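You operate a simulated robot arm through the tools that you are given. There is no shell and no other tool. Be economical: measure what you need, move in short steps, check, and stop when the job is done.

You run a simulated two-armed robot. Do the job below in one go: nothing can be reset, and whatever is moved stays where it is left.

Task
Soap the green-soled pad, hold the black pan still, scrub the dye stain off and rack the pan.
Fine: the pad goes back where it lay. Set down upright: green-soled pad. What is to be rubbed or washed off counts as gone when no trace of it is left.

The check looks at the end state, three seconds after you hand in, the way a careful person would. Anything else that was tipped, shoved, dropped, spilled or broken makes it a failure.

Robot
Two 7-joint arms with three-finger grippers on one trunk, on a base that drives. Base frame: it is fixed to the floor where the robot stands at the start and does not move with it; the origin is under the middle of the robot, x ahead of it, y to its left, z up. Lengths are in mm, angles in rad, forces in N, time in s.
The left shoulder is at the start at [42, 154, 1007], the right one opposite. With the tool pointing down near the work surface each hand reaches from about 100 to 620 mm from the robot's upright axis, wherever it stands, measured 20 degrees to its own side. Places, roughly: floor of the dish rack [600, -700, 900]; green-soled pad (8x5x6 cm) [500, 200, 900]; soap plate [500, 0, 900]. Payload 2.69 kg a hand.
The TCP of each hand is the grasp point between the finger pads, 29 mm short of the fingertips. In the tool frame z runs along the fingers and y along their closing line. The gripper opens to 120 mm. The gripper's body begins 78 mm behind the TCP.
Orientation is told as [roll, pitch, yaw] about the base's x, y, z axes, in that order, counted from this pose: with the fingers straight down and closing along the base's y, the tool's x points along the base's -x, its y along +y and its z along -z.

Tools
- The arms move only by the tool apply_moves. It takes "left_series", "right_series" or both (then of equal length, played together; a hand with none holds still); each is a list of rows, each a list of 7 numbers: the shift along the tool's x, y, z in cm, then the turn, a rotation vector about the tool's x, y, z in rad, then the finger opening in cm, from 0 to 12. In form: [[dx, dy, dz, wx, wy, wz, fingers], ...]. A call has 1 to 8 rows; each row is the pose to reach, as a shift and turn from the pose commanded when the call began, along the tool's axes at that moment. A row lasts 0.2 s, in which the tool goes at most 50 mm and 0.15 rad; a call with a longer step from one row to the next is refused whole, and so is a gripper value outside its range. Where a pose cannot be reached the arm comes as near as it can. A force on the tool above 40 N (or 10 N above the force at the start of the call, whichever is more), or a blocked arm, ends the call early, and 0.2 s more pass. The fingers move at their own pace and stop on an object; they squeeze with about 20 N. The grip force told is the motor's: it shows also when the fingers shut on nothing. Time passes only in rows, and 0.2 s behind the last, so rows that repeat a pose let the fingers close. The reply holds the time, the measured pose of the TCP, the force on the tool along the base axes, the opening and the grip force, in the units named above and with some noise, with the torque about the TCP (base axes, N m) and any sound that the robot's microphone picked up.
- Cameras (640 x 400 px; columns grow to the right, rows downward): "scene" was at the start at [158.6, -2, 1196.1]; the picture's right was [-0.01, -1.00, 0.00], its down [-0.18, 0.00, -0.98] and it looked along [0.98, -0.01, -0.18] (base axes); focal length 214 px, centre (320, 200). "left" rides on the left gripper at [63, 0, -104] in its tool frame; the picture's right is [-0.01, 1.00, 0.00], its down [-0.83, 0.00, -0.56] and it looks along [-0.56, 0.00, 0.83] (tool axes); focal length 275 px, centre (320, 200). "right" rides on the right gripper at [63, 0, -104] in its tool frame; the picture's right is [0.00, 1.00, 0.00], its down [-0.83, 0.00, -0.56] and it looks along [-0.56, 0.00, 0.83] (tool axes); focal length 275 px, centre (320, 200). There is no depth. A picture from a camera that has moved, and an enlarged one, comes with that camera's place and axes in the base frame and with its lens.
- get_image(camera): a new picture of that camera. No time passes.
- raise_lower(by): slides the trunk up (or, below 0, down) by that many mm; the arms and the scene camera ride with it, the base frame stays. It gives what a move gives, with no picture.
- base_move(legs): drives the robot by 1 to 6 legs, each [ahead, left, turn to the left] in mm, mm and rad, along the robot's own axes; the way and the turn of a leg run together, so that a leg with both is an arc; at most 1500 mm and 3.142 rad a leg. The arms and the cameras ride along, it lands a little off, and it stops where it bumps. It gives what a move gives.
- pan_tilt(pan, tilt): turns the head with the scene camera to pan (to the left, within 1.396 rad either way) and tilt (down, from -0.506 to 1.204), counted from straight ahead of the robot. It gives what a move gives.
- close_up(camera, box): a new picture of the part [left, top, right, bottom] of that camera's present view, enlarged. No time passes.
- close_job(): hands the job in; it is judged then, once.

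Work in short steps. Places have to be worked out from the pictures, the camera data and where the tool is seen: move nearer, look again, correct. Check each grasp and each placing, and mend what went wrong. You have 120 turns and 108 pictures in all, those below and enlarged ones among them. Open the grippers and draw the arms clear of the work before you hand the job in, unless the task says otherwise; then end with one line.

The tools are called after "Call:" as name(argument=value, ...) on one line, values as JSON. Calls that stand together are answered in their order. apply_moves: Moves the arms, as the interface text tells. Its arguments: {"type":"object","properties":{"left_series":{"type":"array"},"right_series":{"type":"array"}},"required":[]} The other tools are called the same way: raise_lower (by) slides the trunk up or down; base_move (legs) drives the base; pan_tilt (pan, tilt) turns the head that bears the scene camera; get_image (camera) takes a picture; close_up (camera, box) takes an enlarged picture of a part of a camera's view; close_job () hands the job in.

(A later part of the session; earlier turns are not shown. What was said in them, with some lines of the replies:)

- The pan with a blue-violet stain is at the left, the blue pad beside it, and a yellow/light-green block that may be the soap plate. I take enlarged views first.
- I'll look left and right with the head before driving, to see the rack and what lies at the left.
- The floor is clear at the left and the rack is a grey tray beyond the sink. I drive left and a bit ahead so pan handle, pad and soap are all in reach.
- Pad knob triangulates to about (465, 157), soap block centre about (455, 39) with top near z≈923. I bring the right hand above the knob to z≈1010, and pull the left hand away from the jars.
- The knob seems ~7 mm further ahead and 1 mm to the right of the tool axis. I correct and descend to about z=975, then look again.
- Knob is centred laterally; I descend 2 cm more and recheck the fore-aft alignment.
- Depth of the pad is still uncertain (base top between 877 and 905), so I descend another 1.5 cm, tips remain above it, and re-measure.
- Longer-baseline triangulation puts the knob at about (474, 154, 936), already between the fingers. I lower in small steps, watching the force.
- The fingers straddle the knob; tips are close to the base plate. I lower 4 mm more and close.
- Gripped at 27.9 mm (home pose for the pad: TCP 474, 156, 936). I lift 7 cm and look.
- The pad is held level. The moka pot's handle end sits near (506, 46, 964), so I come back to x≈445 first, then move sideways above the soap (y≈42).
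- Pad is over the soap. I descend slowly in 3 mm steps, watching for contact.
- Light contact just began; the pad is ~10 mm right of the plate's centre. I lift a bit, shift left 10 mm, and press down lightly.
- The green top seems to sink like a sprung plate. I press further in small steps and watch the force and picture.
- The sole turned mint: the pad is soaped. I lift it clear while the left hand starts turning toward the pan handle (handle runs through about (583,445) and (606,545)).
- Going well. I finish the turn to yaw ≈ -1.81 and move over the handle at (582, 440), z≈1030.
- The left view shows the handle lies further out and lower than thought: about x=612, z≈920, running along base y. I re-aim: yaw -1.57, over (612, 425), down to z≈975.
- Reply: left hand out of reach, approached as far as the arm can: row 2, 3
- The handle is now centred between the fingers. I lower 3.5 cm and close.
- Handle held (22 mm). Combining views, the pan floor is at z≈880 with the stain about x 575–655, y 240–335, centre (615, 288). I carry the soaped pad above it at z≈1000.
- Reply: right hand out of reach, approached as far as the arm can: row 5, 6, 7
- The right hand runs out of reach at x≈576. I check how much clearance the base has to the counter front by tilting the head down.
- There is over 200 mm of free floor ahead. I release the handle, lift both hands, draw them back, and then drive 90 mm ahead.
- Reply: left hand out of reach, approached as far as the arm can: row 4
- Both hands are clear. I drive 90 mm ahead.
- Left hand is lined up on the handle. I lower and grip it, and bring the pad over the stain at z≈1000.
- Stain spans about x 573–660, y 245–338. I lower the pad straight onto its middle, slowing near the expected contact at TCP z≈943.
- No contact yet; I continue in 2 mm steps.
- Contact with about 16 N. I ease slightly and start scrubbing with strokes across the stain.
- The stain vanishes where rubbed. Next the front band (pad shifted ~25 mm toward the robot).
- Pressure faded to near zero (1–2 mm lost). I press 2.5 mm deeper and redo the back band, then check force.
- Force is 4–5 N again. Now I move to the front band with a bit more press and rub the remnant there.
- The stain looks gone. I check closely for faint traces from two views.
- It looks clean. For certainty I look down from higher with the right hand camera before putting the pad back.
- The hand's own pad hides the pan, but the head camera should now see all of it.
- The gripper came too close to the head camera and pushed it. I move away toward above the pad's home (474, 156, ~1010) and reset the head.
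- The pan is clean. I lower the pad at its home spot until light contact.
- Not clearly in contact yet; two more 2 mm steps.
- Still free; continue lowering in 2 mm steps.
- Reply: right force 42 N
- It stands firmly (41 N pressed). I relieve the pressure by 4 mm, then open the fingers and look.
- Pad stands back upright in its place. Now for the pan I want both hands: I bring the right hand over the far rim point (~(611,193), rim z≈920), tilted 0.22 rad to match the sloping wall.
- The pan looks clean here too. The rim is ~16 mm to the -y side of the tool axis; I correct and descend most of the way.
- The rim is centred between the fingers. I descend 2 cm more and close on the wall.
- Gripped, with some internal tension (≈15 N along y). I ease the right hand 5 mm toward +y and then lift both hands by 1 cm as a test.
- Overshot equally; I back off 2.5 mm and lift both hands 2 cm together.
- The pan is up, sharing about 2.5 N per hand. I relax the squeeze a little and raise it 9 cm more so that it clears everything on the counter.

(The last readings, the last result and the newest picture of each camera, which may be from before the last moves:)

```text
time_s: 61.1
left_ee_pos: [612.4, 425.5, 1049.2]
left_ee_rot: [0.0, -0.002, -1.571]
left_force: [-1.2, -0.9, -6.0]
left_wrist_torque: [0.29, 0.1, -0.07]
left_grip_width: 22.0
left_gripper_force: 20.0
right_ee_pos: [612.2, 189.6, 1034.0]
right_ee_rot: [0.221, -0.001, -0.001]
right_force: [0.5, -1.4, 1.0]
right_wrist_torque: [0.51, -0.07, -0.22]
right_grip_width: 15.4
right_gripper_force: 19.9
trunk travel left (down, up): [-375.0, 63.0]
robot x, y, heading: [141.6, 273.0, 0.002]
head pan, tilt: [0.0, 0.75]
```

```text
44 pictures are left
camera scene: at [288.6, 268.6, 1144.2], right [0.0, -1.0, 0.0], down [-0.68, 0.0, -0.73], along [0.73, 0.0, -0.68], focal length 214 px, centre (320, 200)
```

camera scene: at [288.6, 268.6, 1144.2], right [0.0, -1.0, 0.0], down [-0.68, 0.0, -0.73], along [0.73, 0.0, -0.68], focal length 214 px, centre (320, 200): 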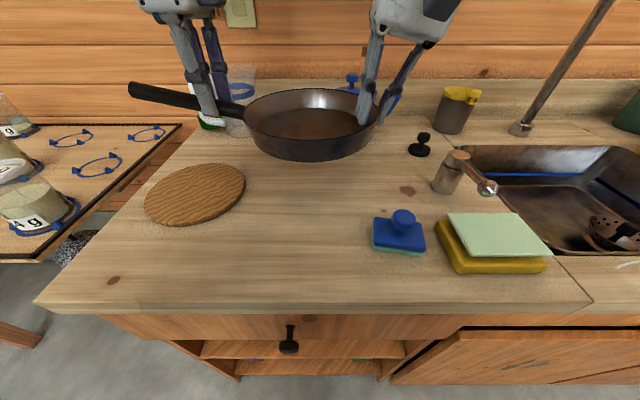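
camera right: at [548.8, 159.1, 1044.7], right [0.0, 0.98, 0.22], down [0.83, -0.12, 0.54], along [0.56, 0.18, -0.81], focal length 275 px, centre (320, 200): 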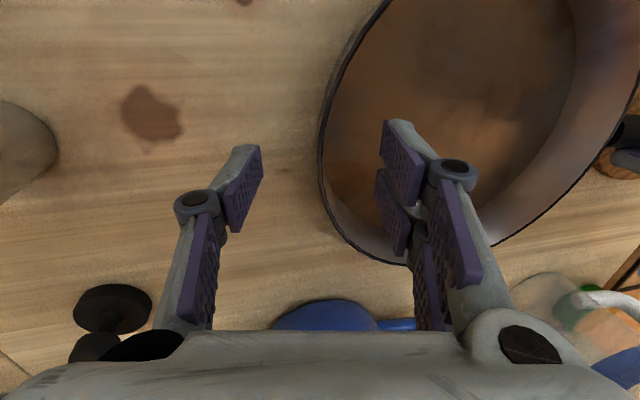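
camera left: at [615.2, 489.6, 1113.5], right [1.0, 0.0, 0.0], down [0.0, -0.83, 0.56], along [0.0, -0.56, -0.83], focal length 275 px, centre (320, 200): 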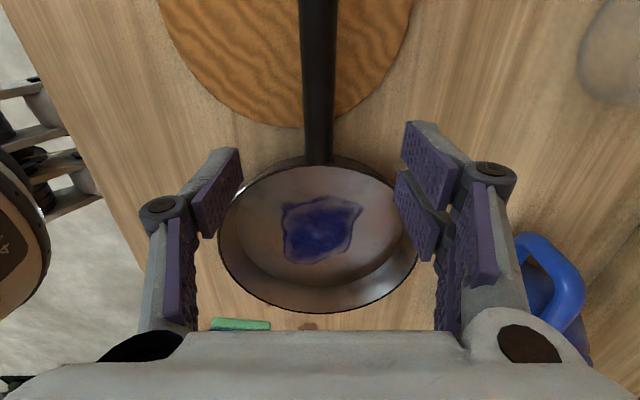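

Carrying securely. I back off 260 mm, then check before driving right.

Call:
base_move(legs=[[-260, 0, 0]])

Call:
get_image(camera="scene")

```text
time_s: 62.9
left_ee_pos: [354.4, 426.8, 1050.3]
left_ee_rot: [0.0, -0.002, -1.571]
left_force: [-1.8, -11.3, -4.1]
left_wrist_torque: [-0.36, 0.1, -0.18]
left_grip_width: 21.8
left_gripper_force: 19.5
right_ee_pos: [354.5, 190.2, 1033.3]
right_ee_rot: [0.222, -0.001, 0.003]
right_force: [1.2, 11.7, -0.8]
right_wrist_torque: [0.55, -0.07, -0.19]
right_grip_width: 15.6
right_gripper_force: 20.3
trunk travel left (down, up): [-375.0, 63.0]
robot x, y, heading: [-118.7, 271.8, 0.002]
head pan, tilt: [0.0, 0.75]
```

```text
43 pictures are left
camera scene: at [29.6, 268.7, 1144.3], right [0.0, -1.0, 0.0], down [-0.68, 0.0, -0.73], along [0.73, 0.0, -0.68], focal length 214 px, centre (320, 200)
```

scene: 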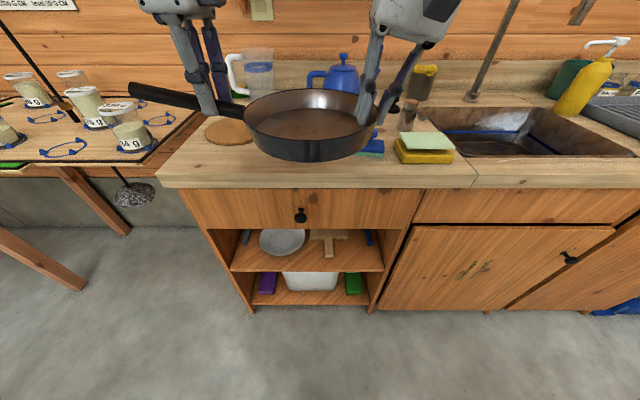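

Steady grip. Now drive right about 1000 mm toward the rack.

Call:
base_move(legs=[[0, -500, 0], [0, -500, 0]])

Call:
get_image(camera="scene")

```text
time_s: 71.3
left_ee_pos: [356.7, -575.2, 1049.0]
left_ee_rot: [0.0, -0.004, -1.571]
left_force: [-1.3, -0.5, -4.4]
left_wrist_torque: [-0.06, 0.07, -0.11]
left_grip_width: 21.5
left_gripper_force: 20.1
right_ee_pos: [355.8, -813.1, 1033.9]
right_ee_rot: [0.221, 0.001, 0.004]
right_force: [0.5, 2.1, -1.3]
right_wrist_torque: [0.39, -0.06, -0.12]
right_grip_width: 15.1
right_gripper_force: 20.5
trunk travel left (down, up): [-375.0, 63.0]
robot x, y, heading: [-117.2, -734.9, -0.001]
head pan, tilt: [0.0, 0.75]
```

```text
42 pictures are left
camera scene: at [32.5, -734.5, 1144.2], right [0.0, -1.0, 0.0], down [-0.68, 0.0, -0.73], along [0.73, 0.0, -0.68], focal length 214 px, centre (320, 200)
```

scene: 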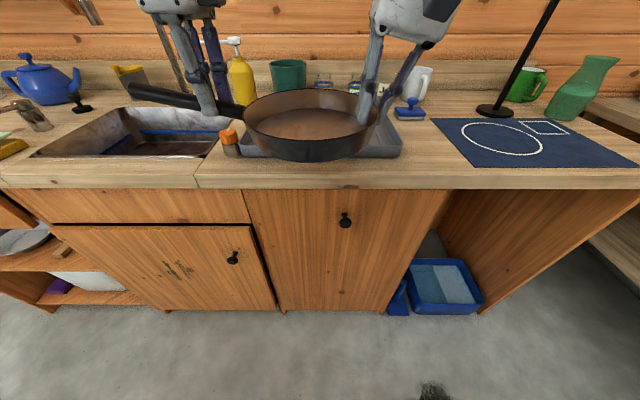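

The tray spans about y -928…-555, x 460…780. I shift 30 mm right and drive 260 mm ahead, bringing the pan over it at a safe height.

Call:
base_move(legs=[[0, -30, 0], [260, 0, 0]])

Call:
get_image(camera="scene")

Call:
get_image(camera="left")

Call:
get_image(camera="right")

```text
time_s: 73.6
left_ee_pos: [612.4, -607.1, 1050.0]
left_ee_rot: [-0.002, -0.002, -1.571]
left_force: [-1.6, 0.4, -4.4]
left_wrist_torque: [0.04, 0.09, -0.14]
left_grip_width: 21.9
left_gripper_force: 19.8
right_ee_pos: [610.8, -844.0, 1033.3]
right_ee_rot: [0.224, 0.003, 0.002]
right_force: [1.7, 0.7, -1.7]
right_wrist_torque: [0.37, 0.01, -0.1]
right_grip_width: 15.2
right_gripper_force: 20.3
trunk travel left (down, up): [-375.0, 63.0]
robot x, y, heading: [138.1, -767.1, 0.004]
head pan, tilt: [0.0, 0.75]
```

```text
41 pictures are left
camera scene: at [288.0, -764.5, 1144.1], right [0.0, -1.0, 0.0], down [-0.68, 0.0, -0.73], along [0.73, 0.0, -0.68], focal length 214 px, centre (320, 200)
```

scene: 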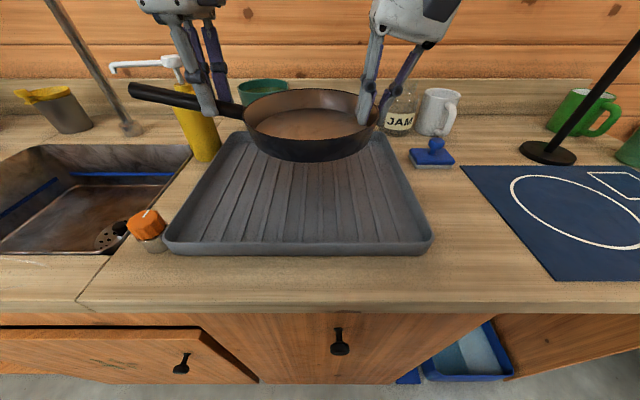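

```text
40 pictures are left
camera left: at [614.4, -543.1, 1153.4], right [1.0, 0.0, 0.0], down [0.0, -0.83, 0.56], along [0.0, -0.56, -0.83], focal length 275 px, centre (320, 200)
```

left: 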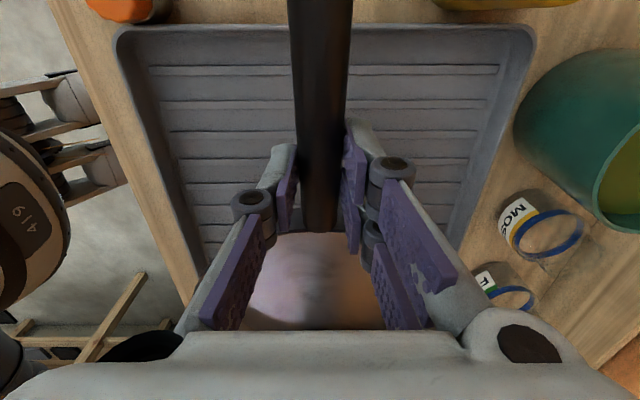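

```text
39 pictures are left
camera right: at [548.6, -867.7, 1135.6], right [-0.01, 0.98, 0.22], down [0.83, -0.12, 0.54], along [0.55, 0.19, -0.81], focal length 275 px, centre (320, 200)
```

right: 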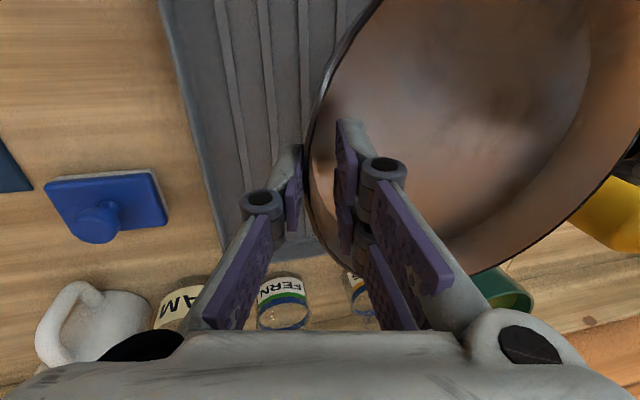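

The pan is over the middle of the tray (centre ≈(611, -746), tray x 455–785, y -925…-550). I lower both hands together by 9 cm.

Call:
apply_moves(right_series=[[0, -0.44, 1.95, 0, 0, 0, 0], [0, -0.87, 3.9, 0, 0, 0, 0], [0, -1.31, 5.86, 0, 0, 0, 0], [0, -1.74, 7.81, 0, 0, 0, 0], [0, -1.96, 8.78, 0, 0, 0, 0]], left_series=[[0, 0, 2, 0, 0, 0, 0], [0, 0, 4, 0, 0, 0, 0], [0, 0, 6, 0, 0, 0, 0], [0, 0, 8, 0, 0, 0, 0], [0, 0, 9, 0, 0, 0, 0]])

Call:
get_image(camera="scene")

```text
time_s: 74.8
left_ee_pos: [611.7, -607.0, 958.9]
left_ee_rot: [0.0, -0.002, -1.572]
left_force: [-2.5, 2.1, -1.9]
left_wrist_torque: [-0.42, 0.15, -0.24]
left_grip_width: 21.5
left_gripper_force: 20.2
right_ee_pos: [611.0, -843.8, 942.7]
right_ee_rot: [0.222, 0.0, 0.001]
right_force: [1.9, -1.9, -3.3]
right_wrist_torque: [0.18, -0.06, -0.14]
right_grip_width: 15.2
right_gripper_force: 20.1
trunk travel left (down, up): [-375.0, 63.0]
robot x, y, heading: [136.4, -764.9, 0.003]
head pan, tilt: [0.0, 0.75]
```

```text
38 pictures are left
camera scene: at [287.5, -764.5, 1144.2], right [0.0, -1.0, 0.0], down [-0.68, 0.0, -0.73], along [0.73, 0.0, -0.68], focal length 214 px, centre (320, 200)
```

scene: 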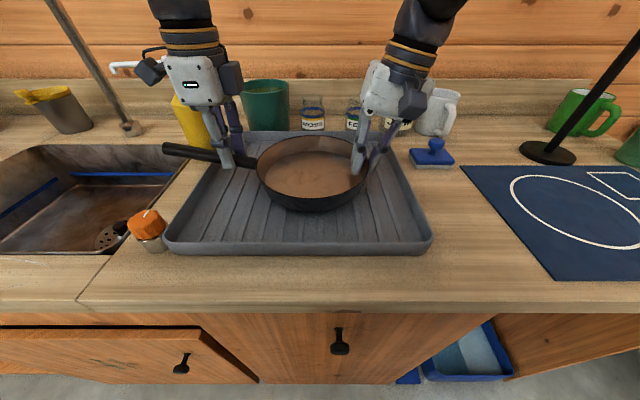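

Well placed above the tray floor. I lower in 3 mm steps until contact.

Call:
apply_moves(right_series=[[0, -0.065, 0.29, 0, 0, 0, 0], [0, -0.13, 0.59, 0, 0, 0, 0], [0, -0.2, 0.88, 0, 0, 0, 0], [0, -0.24, 1.07, 0, 0, 0, 0]], left_series=[[0, 0, 0.3, 0, 0, 0, 0], [0, 0, 0.6, 0, 0, 0, 0], [0, 0, 0.9, 0, 0, 0, 0], [0, 0, 1.1, 0, 0, 0, 0]])

```text
time_s: 75.8
left_ee_pos: [613.1, -607.2, 947.4]
left_ee_rot: [0.0, 0.0, -1.57]
left_force: [-0.2, 4.8, -4.9]
left_wrist_torque: [0.19, 0.08, -0.04]
left_grip_width: 21.6
left_gripper_force: 20.4
right_ee_pos: [611.1, -844.6, 931.9]
right_ee_rot: [0.221, 0.0, 0.003]
right_force: [0.8, -4.5, -0.6]
right_wrist_torque: [0.34, -0.03, -0.09]
right_grip_width: 15.0
right_gripper_force: 20.2
trunk travel left (down, up): [-375.0, 63.0]
robot x, y, heading: [136.0, -760.9, -0.001]
head pan, tilt: [0.0, 0.75]
```

Still carrying the weight; a few more 2 mm steps.

Call:
apply_moves(right_series=[[0, -0.044, 0.195, 0, 0, 0, 0], [0, -0.087, 0.39, 0, 0, 0, 0]], left_series=[[0, 0, 0.2, 0, 0, 0, 0], [0, 0, 0.4, 0, 0, 0, 0]])

Call:
close_up(camera="scene", box=[200, 110, 400, 240])

```text
time_s: 76.4
left_ee_pos: [611.2, -606.9, 944.4]
left_ee_rot: [0.001, 0.001, -1.57]
left_force: [-0.1, 5.2, -3.1]
left_wrist_torque: [0.45, 0.07, -0.08]
left_grip_width: 21.9
left_gripper_force: 19.8
right_ee_pos: [610.4, -844.2, 928.7]
right_ee_rot: [0.222, 0.0, 0.003]
right_force: [0.0, -4.9, 0.5]
right_wrist_torque: [0.22, 0.03, -0.07]
right_grip_width: 15.0
right_gripper_force: 19.6
trunk travel left (down, up): [-375.0, 63.0]
robot x, y, heading: [138.6, -762.3, 0.004]
head pan, tilt: [0.0, 0.75]
```

```text
3.08 times, centred on (300, 175) of scene
camera zoom: at [287.2, -764.5, 1144.3], right [0.0, -1.0, 0.0], down [-0.68, 0.0, -0.73], along [0.73, 0.0, -0.68], focal length 660 px, centre (382, 277)
```

zoom: 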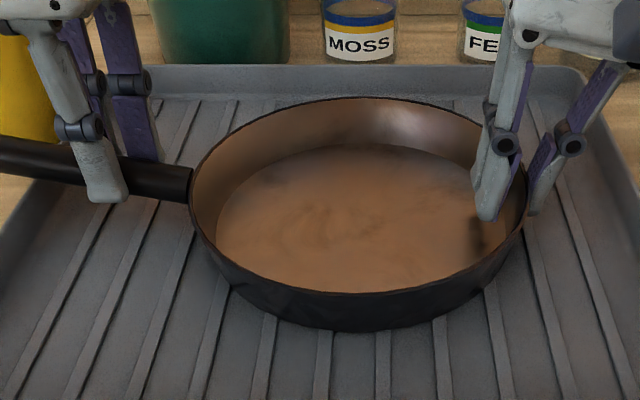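

Near contact; two more 2 mm steps.

Call:
apply_moves(right_series=[[0, -0.044, 0.195, 0, 0, 0, 0], [0, -0.087, 0.39, 0, 0, 0, 0]], left_series=[[0, 0, 0.2, 0, 0, 0, 0], [0, 0, 0.4, 0, 0, 0, 0]])

```text
time_s: 77.0
left_ee_pos: [612.0, -608.0, 943.0]
left_ee_rot: [0.007, -0.003, -1.571]
left_force: [2.5, 6.2, 12.9]
left_wrist_torque: [0.16, -0.01, -0.45]
left_grip_width: 21.8
left_gripper_force: 19.8
right_ee_pos: [610.8, -844.7, 927.8]
right_ee_rot: [0.223, -0.005, -0.001]
right_force: [3.0, -7.1, 15.9]
right_wrist_torque: [0.38, 0.01, -0.08]
right_grip_width: 15.4
right_gripper_force: 20.0
trunk travel left (down, up): [-375.0, 63.0]
robot x, y, heading: [140.4, -764.0, 0.002]
head pan, tilt: [0.0, 0.75]
```

The pan rests on the tray. I relax 1.5 mm, open both grippers and rise straight out.

Call:
apply_moves(right_series=[[0, 0.03, -0.15, 0, 0, 0, 0], [0, 0.03, -0.15, 0, 0, 0, 2.5], [0, 0.03, -0.15, 0, 0, 0, 5], [0, 0.03, -0.15, 0, 0, 0, 5]], left_series=[[0, 0, -0.15, 0, 0, 0, 0], [0, 0, -0.15, 0, 0, 0, 3], [0, 0, -0.15, 0, 0, 0, 6], [0, 0, -0.15, 0, 0, 0, 6]])

Call:
apply_moves(right_series=[[0, 0, -1, 0, 0, 0, 5], [0, 0, -3, 0, 0, 0, 5], [0, 0, -6, 0, 0, 0, 5], [0, 0, -9, 0, 0, 0, 5]], left_series=[[0, 0, -1, 0, 0, 0, 6], [0, 0, -3, 0, 0, 0, 6], [0, 0, -6, 0, 0, 0, 6], [0, 0, -9, 0, 0, 0, 6]])

Call:
get_image(camera="scene")

Call:
get_image(camera="right")

```text
time_s: 78.0
left_ee_pos: [612.7, -606.6, 941.3]
left_ee_rot: [0.0, -0.001, -1.571]
left_force: [-0.3, 0.1, 0.5]
left_wrist_torque: [0.03, 0.0, -0.01]
left_grip_width: 59.8
left_gripper_force: 0.1
right_ee_pos: [609.0, -843.4, 926.8]
right_ee_rot: [0.222, 0.0, 0.001]
right_force: [0.3, 0.3, -1.2]
right_wrist_torque: [0.0, 0.01, 0.0]
right_grip_width: 49.8
right_gripper_force: 0.0
trunk travel left (down, up): [-375.0, 63.0]
robot x, y, heading: [142.5, -761.4, 0.003]
head pan, tilt: [0.0, 0.75]
```

```text
time_s: 79.0
left_ee_pos: [611.5, -608.0, 1032.7]
left_ee_rot: [0.0, -0.002, -1.572]
left_force: [0.1, -0.1, 0.0]
left_wrist_torque: [-0.02, 0.01, 0.04]
left_grip_width: 60.0
left_gripper_force: 0.2
right_ee_pos: [609.7, -863.0, 1014.9]
right_ee_rot: [0.221, 0.001, 0.001]
right_force: [-0.3, 0.3, -0.5]
right_wrist_torque: [0.0, -0.02, -0.03]
right_grip_width: 50.0
right_gripper_force: 0.0
trunk travel left (down, up): [-375.0, 63.0]
robot x, y, heading: [137.5, -762.9, 0.003]
head pan, tilt: [0.0, 0.75]
```

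```text
36 pictures are left
camera scene: at [286.8, -764.6, 1144.3], right [0.0, -1.0, 0.0], down [-0.68, 0.0, -0.73], along [0.73, 0.0, -0.68], focal length 214 px, centre (320, 200)
```

scene: 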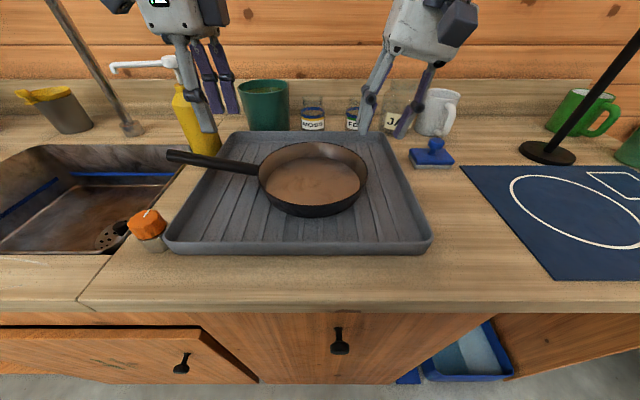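

```text
35 pictures are left
camera right: at [547.4, -888.1, 1117.1], right [-0.01, 0.98, 0.22], down [0.83, -0.12, 0.54], along [0.56, 0.19, -0.81], focal length 275 px, centre (320, 200)
```

right: 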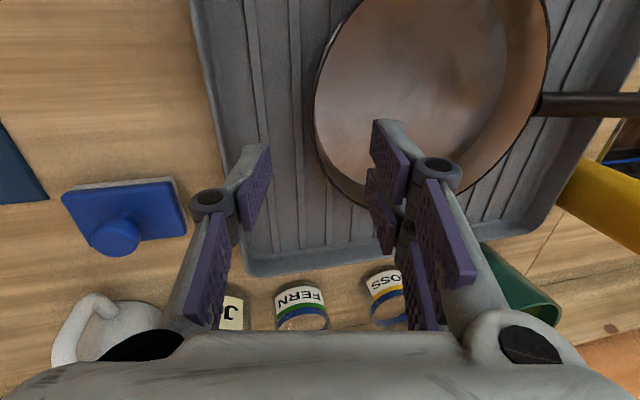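

Pan is in the rack. I check its inside once more for any trace.

Call:
close_up(camera="scene", box=[250, 135, 380, 220])

Call:
close_up(camera="right", box=[300, 0, 560, 200])

```text
4.71 times, centred on (315, 178) of scene
camera zoom: at [286.8, -764.6, 1144.3], right [0.0, -1.0, 0.0], down [-0.68, 0.0, -0.73], along [0.73, 0.0, -0.68], focal length 1009 px, centre (344, 306)
```

zoom: 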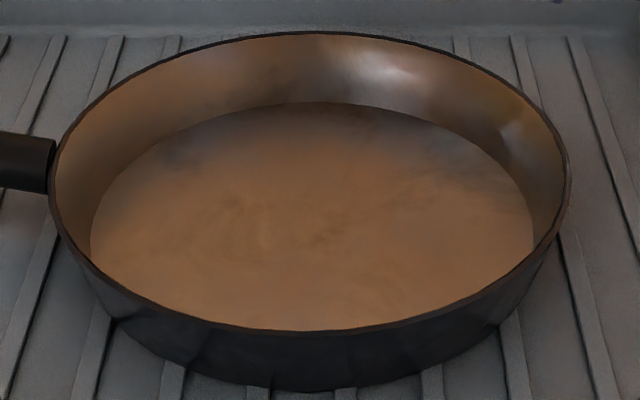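

```text
2.00 times, centred on (430, 100) of right
camera zoom: at [547.4, -888.1, 1117.1], right [-0.01, 0.98, 0.22], down [0.83, -0.12, 0.54], along [0.56, 0.19, -0.81], focal length 551 px, centre (100, 400)
```

zoom: 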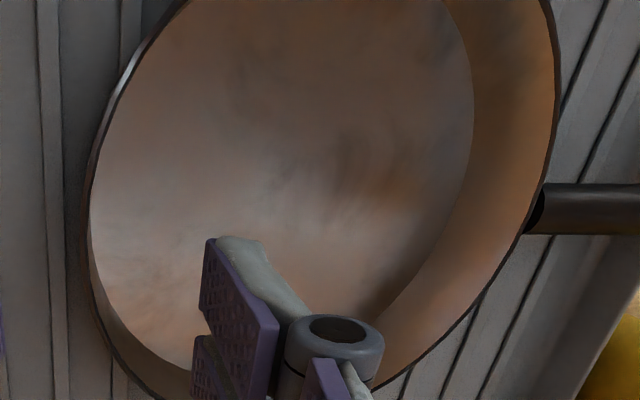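

No dye remains, only metallic reflections. I open the grippers fully, drive back clear of the counter and take a last look.

Call:
base_move(legs=[[-250, 0, 0]])

Call:
apply_moves(right_series=[[0, 0, 0, 0, 0, 0, 12], [0, 0, 0, 0, 0, 0, 12], [0, 0, 0, 0, 0, 0, 12]], left_series=[[0, 0, 0, 0, 0, 0, 12], [0, 0, 0, 0, 0, 0, 12], [0, 0, 0, 0, 0, 0, 12]])

Call:
pan_tilt(pan=0.4, tilt=0.5)

Call:
get_image(camera="scene")

```text
time_s: 80.8
left_ee_pos: [362.8, -606.3, 1032.6]
left_ee_rot: [0.0, -0.003, -1.568]
left_force: [-0.8, 0.6, -0.3]
left_wrist_torque: [0.0, -0.01, 0.01]
left_grip_width: 59.9
left_gripper_force: 0.0
right_ee_pos: [362.5, -862.9, 1015.0]
right_ee_rot: [0.221, -0.001, 0.005]
right_force: [-0.5, 0.3, 0.7]
right_wrist_torque: [0.02, -0.01, 0.0]
right_grip_width: 50.2
right_gripper_force: 0.0
trunk travel left (down, up): [-375.0, 63.0]
robot x, y, heading: [-106.3, -765.6, 0.002]
head pan, tilt: [0.0, 0.75]
```

```text
time_s: 81.7
left_ee_pos: [362.9, -606.2, 1031.9]
left_ee_rot: [-0.001, -0.002, -1.568]
left_force: [0.3, 1.0, -0.5]
left_wrist_torque: [0.01, 0.02, 0.02]
left_grip_width: 119.7
left_gripper_force: 0.0
right_ee_pos: [363.1, -863.9, 1013.3]
right_ee_rot: [0.221, 0.001, 0.005]
right_force: [-0.4, 0.5, -0.1]
right_wrist_torque: [-0.02, 0.02, -0.02]
right_grip_width: 120.1
right_gripper_force: 0.0
trunk travel left (down, up): [-375.0, 63.0]
robot x, y, heading: [-107.5, -759.3, 0.005]
head pan, tilt: [0.0, 0.75]
```

```text
time_s: 82.5
left_ee_pos: [363.1, -605.4, 1030.7]
left_ee_rot: [0.002, -0.002, -1.568]
left_force: [0.4, -0.2, -0.3]
left_wrist_torque: [-0.02, 0.01, -0.03]
left_grip_width: 120.0
left_gripper_force: 0.1
right_ee_pos: [364.2, -862.9, 1013.4]
right_ee_rot: [0.22, 0.001, 0.006]
right_force: [-0.2, -0.2, 0.5]
right_wrist_torque: [0.0, -0.03, -0.03]
right_grip_width: 119.8
right_gripper_force: 0.0
trunk travel left (down, up): [-375.0, 63.0]
robot x, y, heading: [-106.1, -763.2, 0.009]
head pan, tilt: [0.4, 0.499]
```

```text
32 pictures are left
camera scene: at [40.0, -729.4, 1166.2], right [0.39, -0.92, 0.0], down [-0.44, -0.19, -0.88], along [0.81, 0.34, -0.48], focal length 214 px, centre (320, 200)
```

scene: 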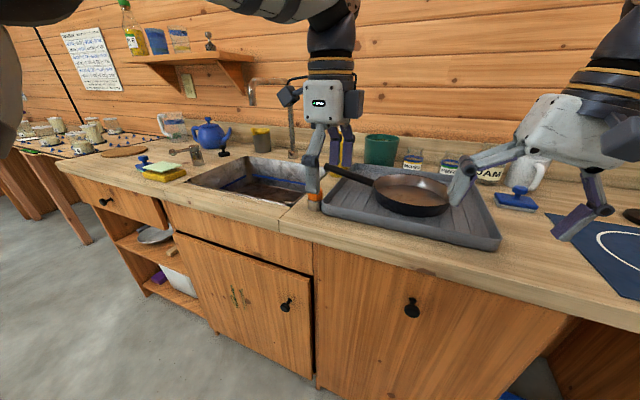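

Everything stands in order: the pan is in the rack, the pad is upright at its place, and the hands are open and clear. I hand in.

Call:
close_job()

```text
The job is handed in.
```

The green-soled pad was soaped, the pan was held by its handle and scrubbed until no dye showed, and the pan is in the dish rack. The pad is back upright at its old spot, turned about 5° from how it lay.
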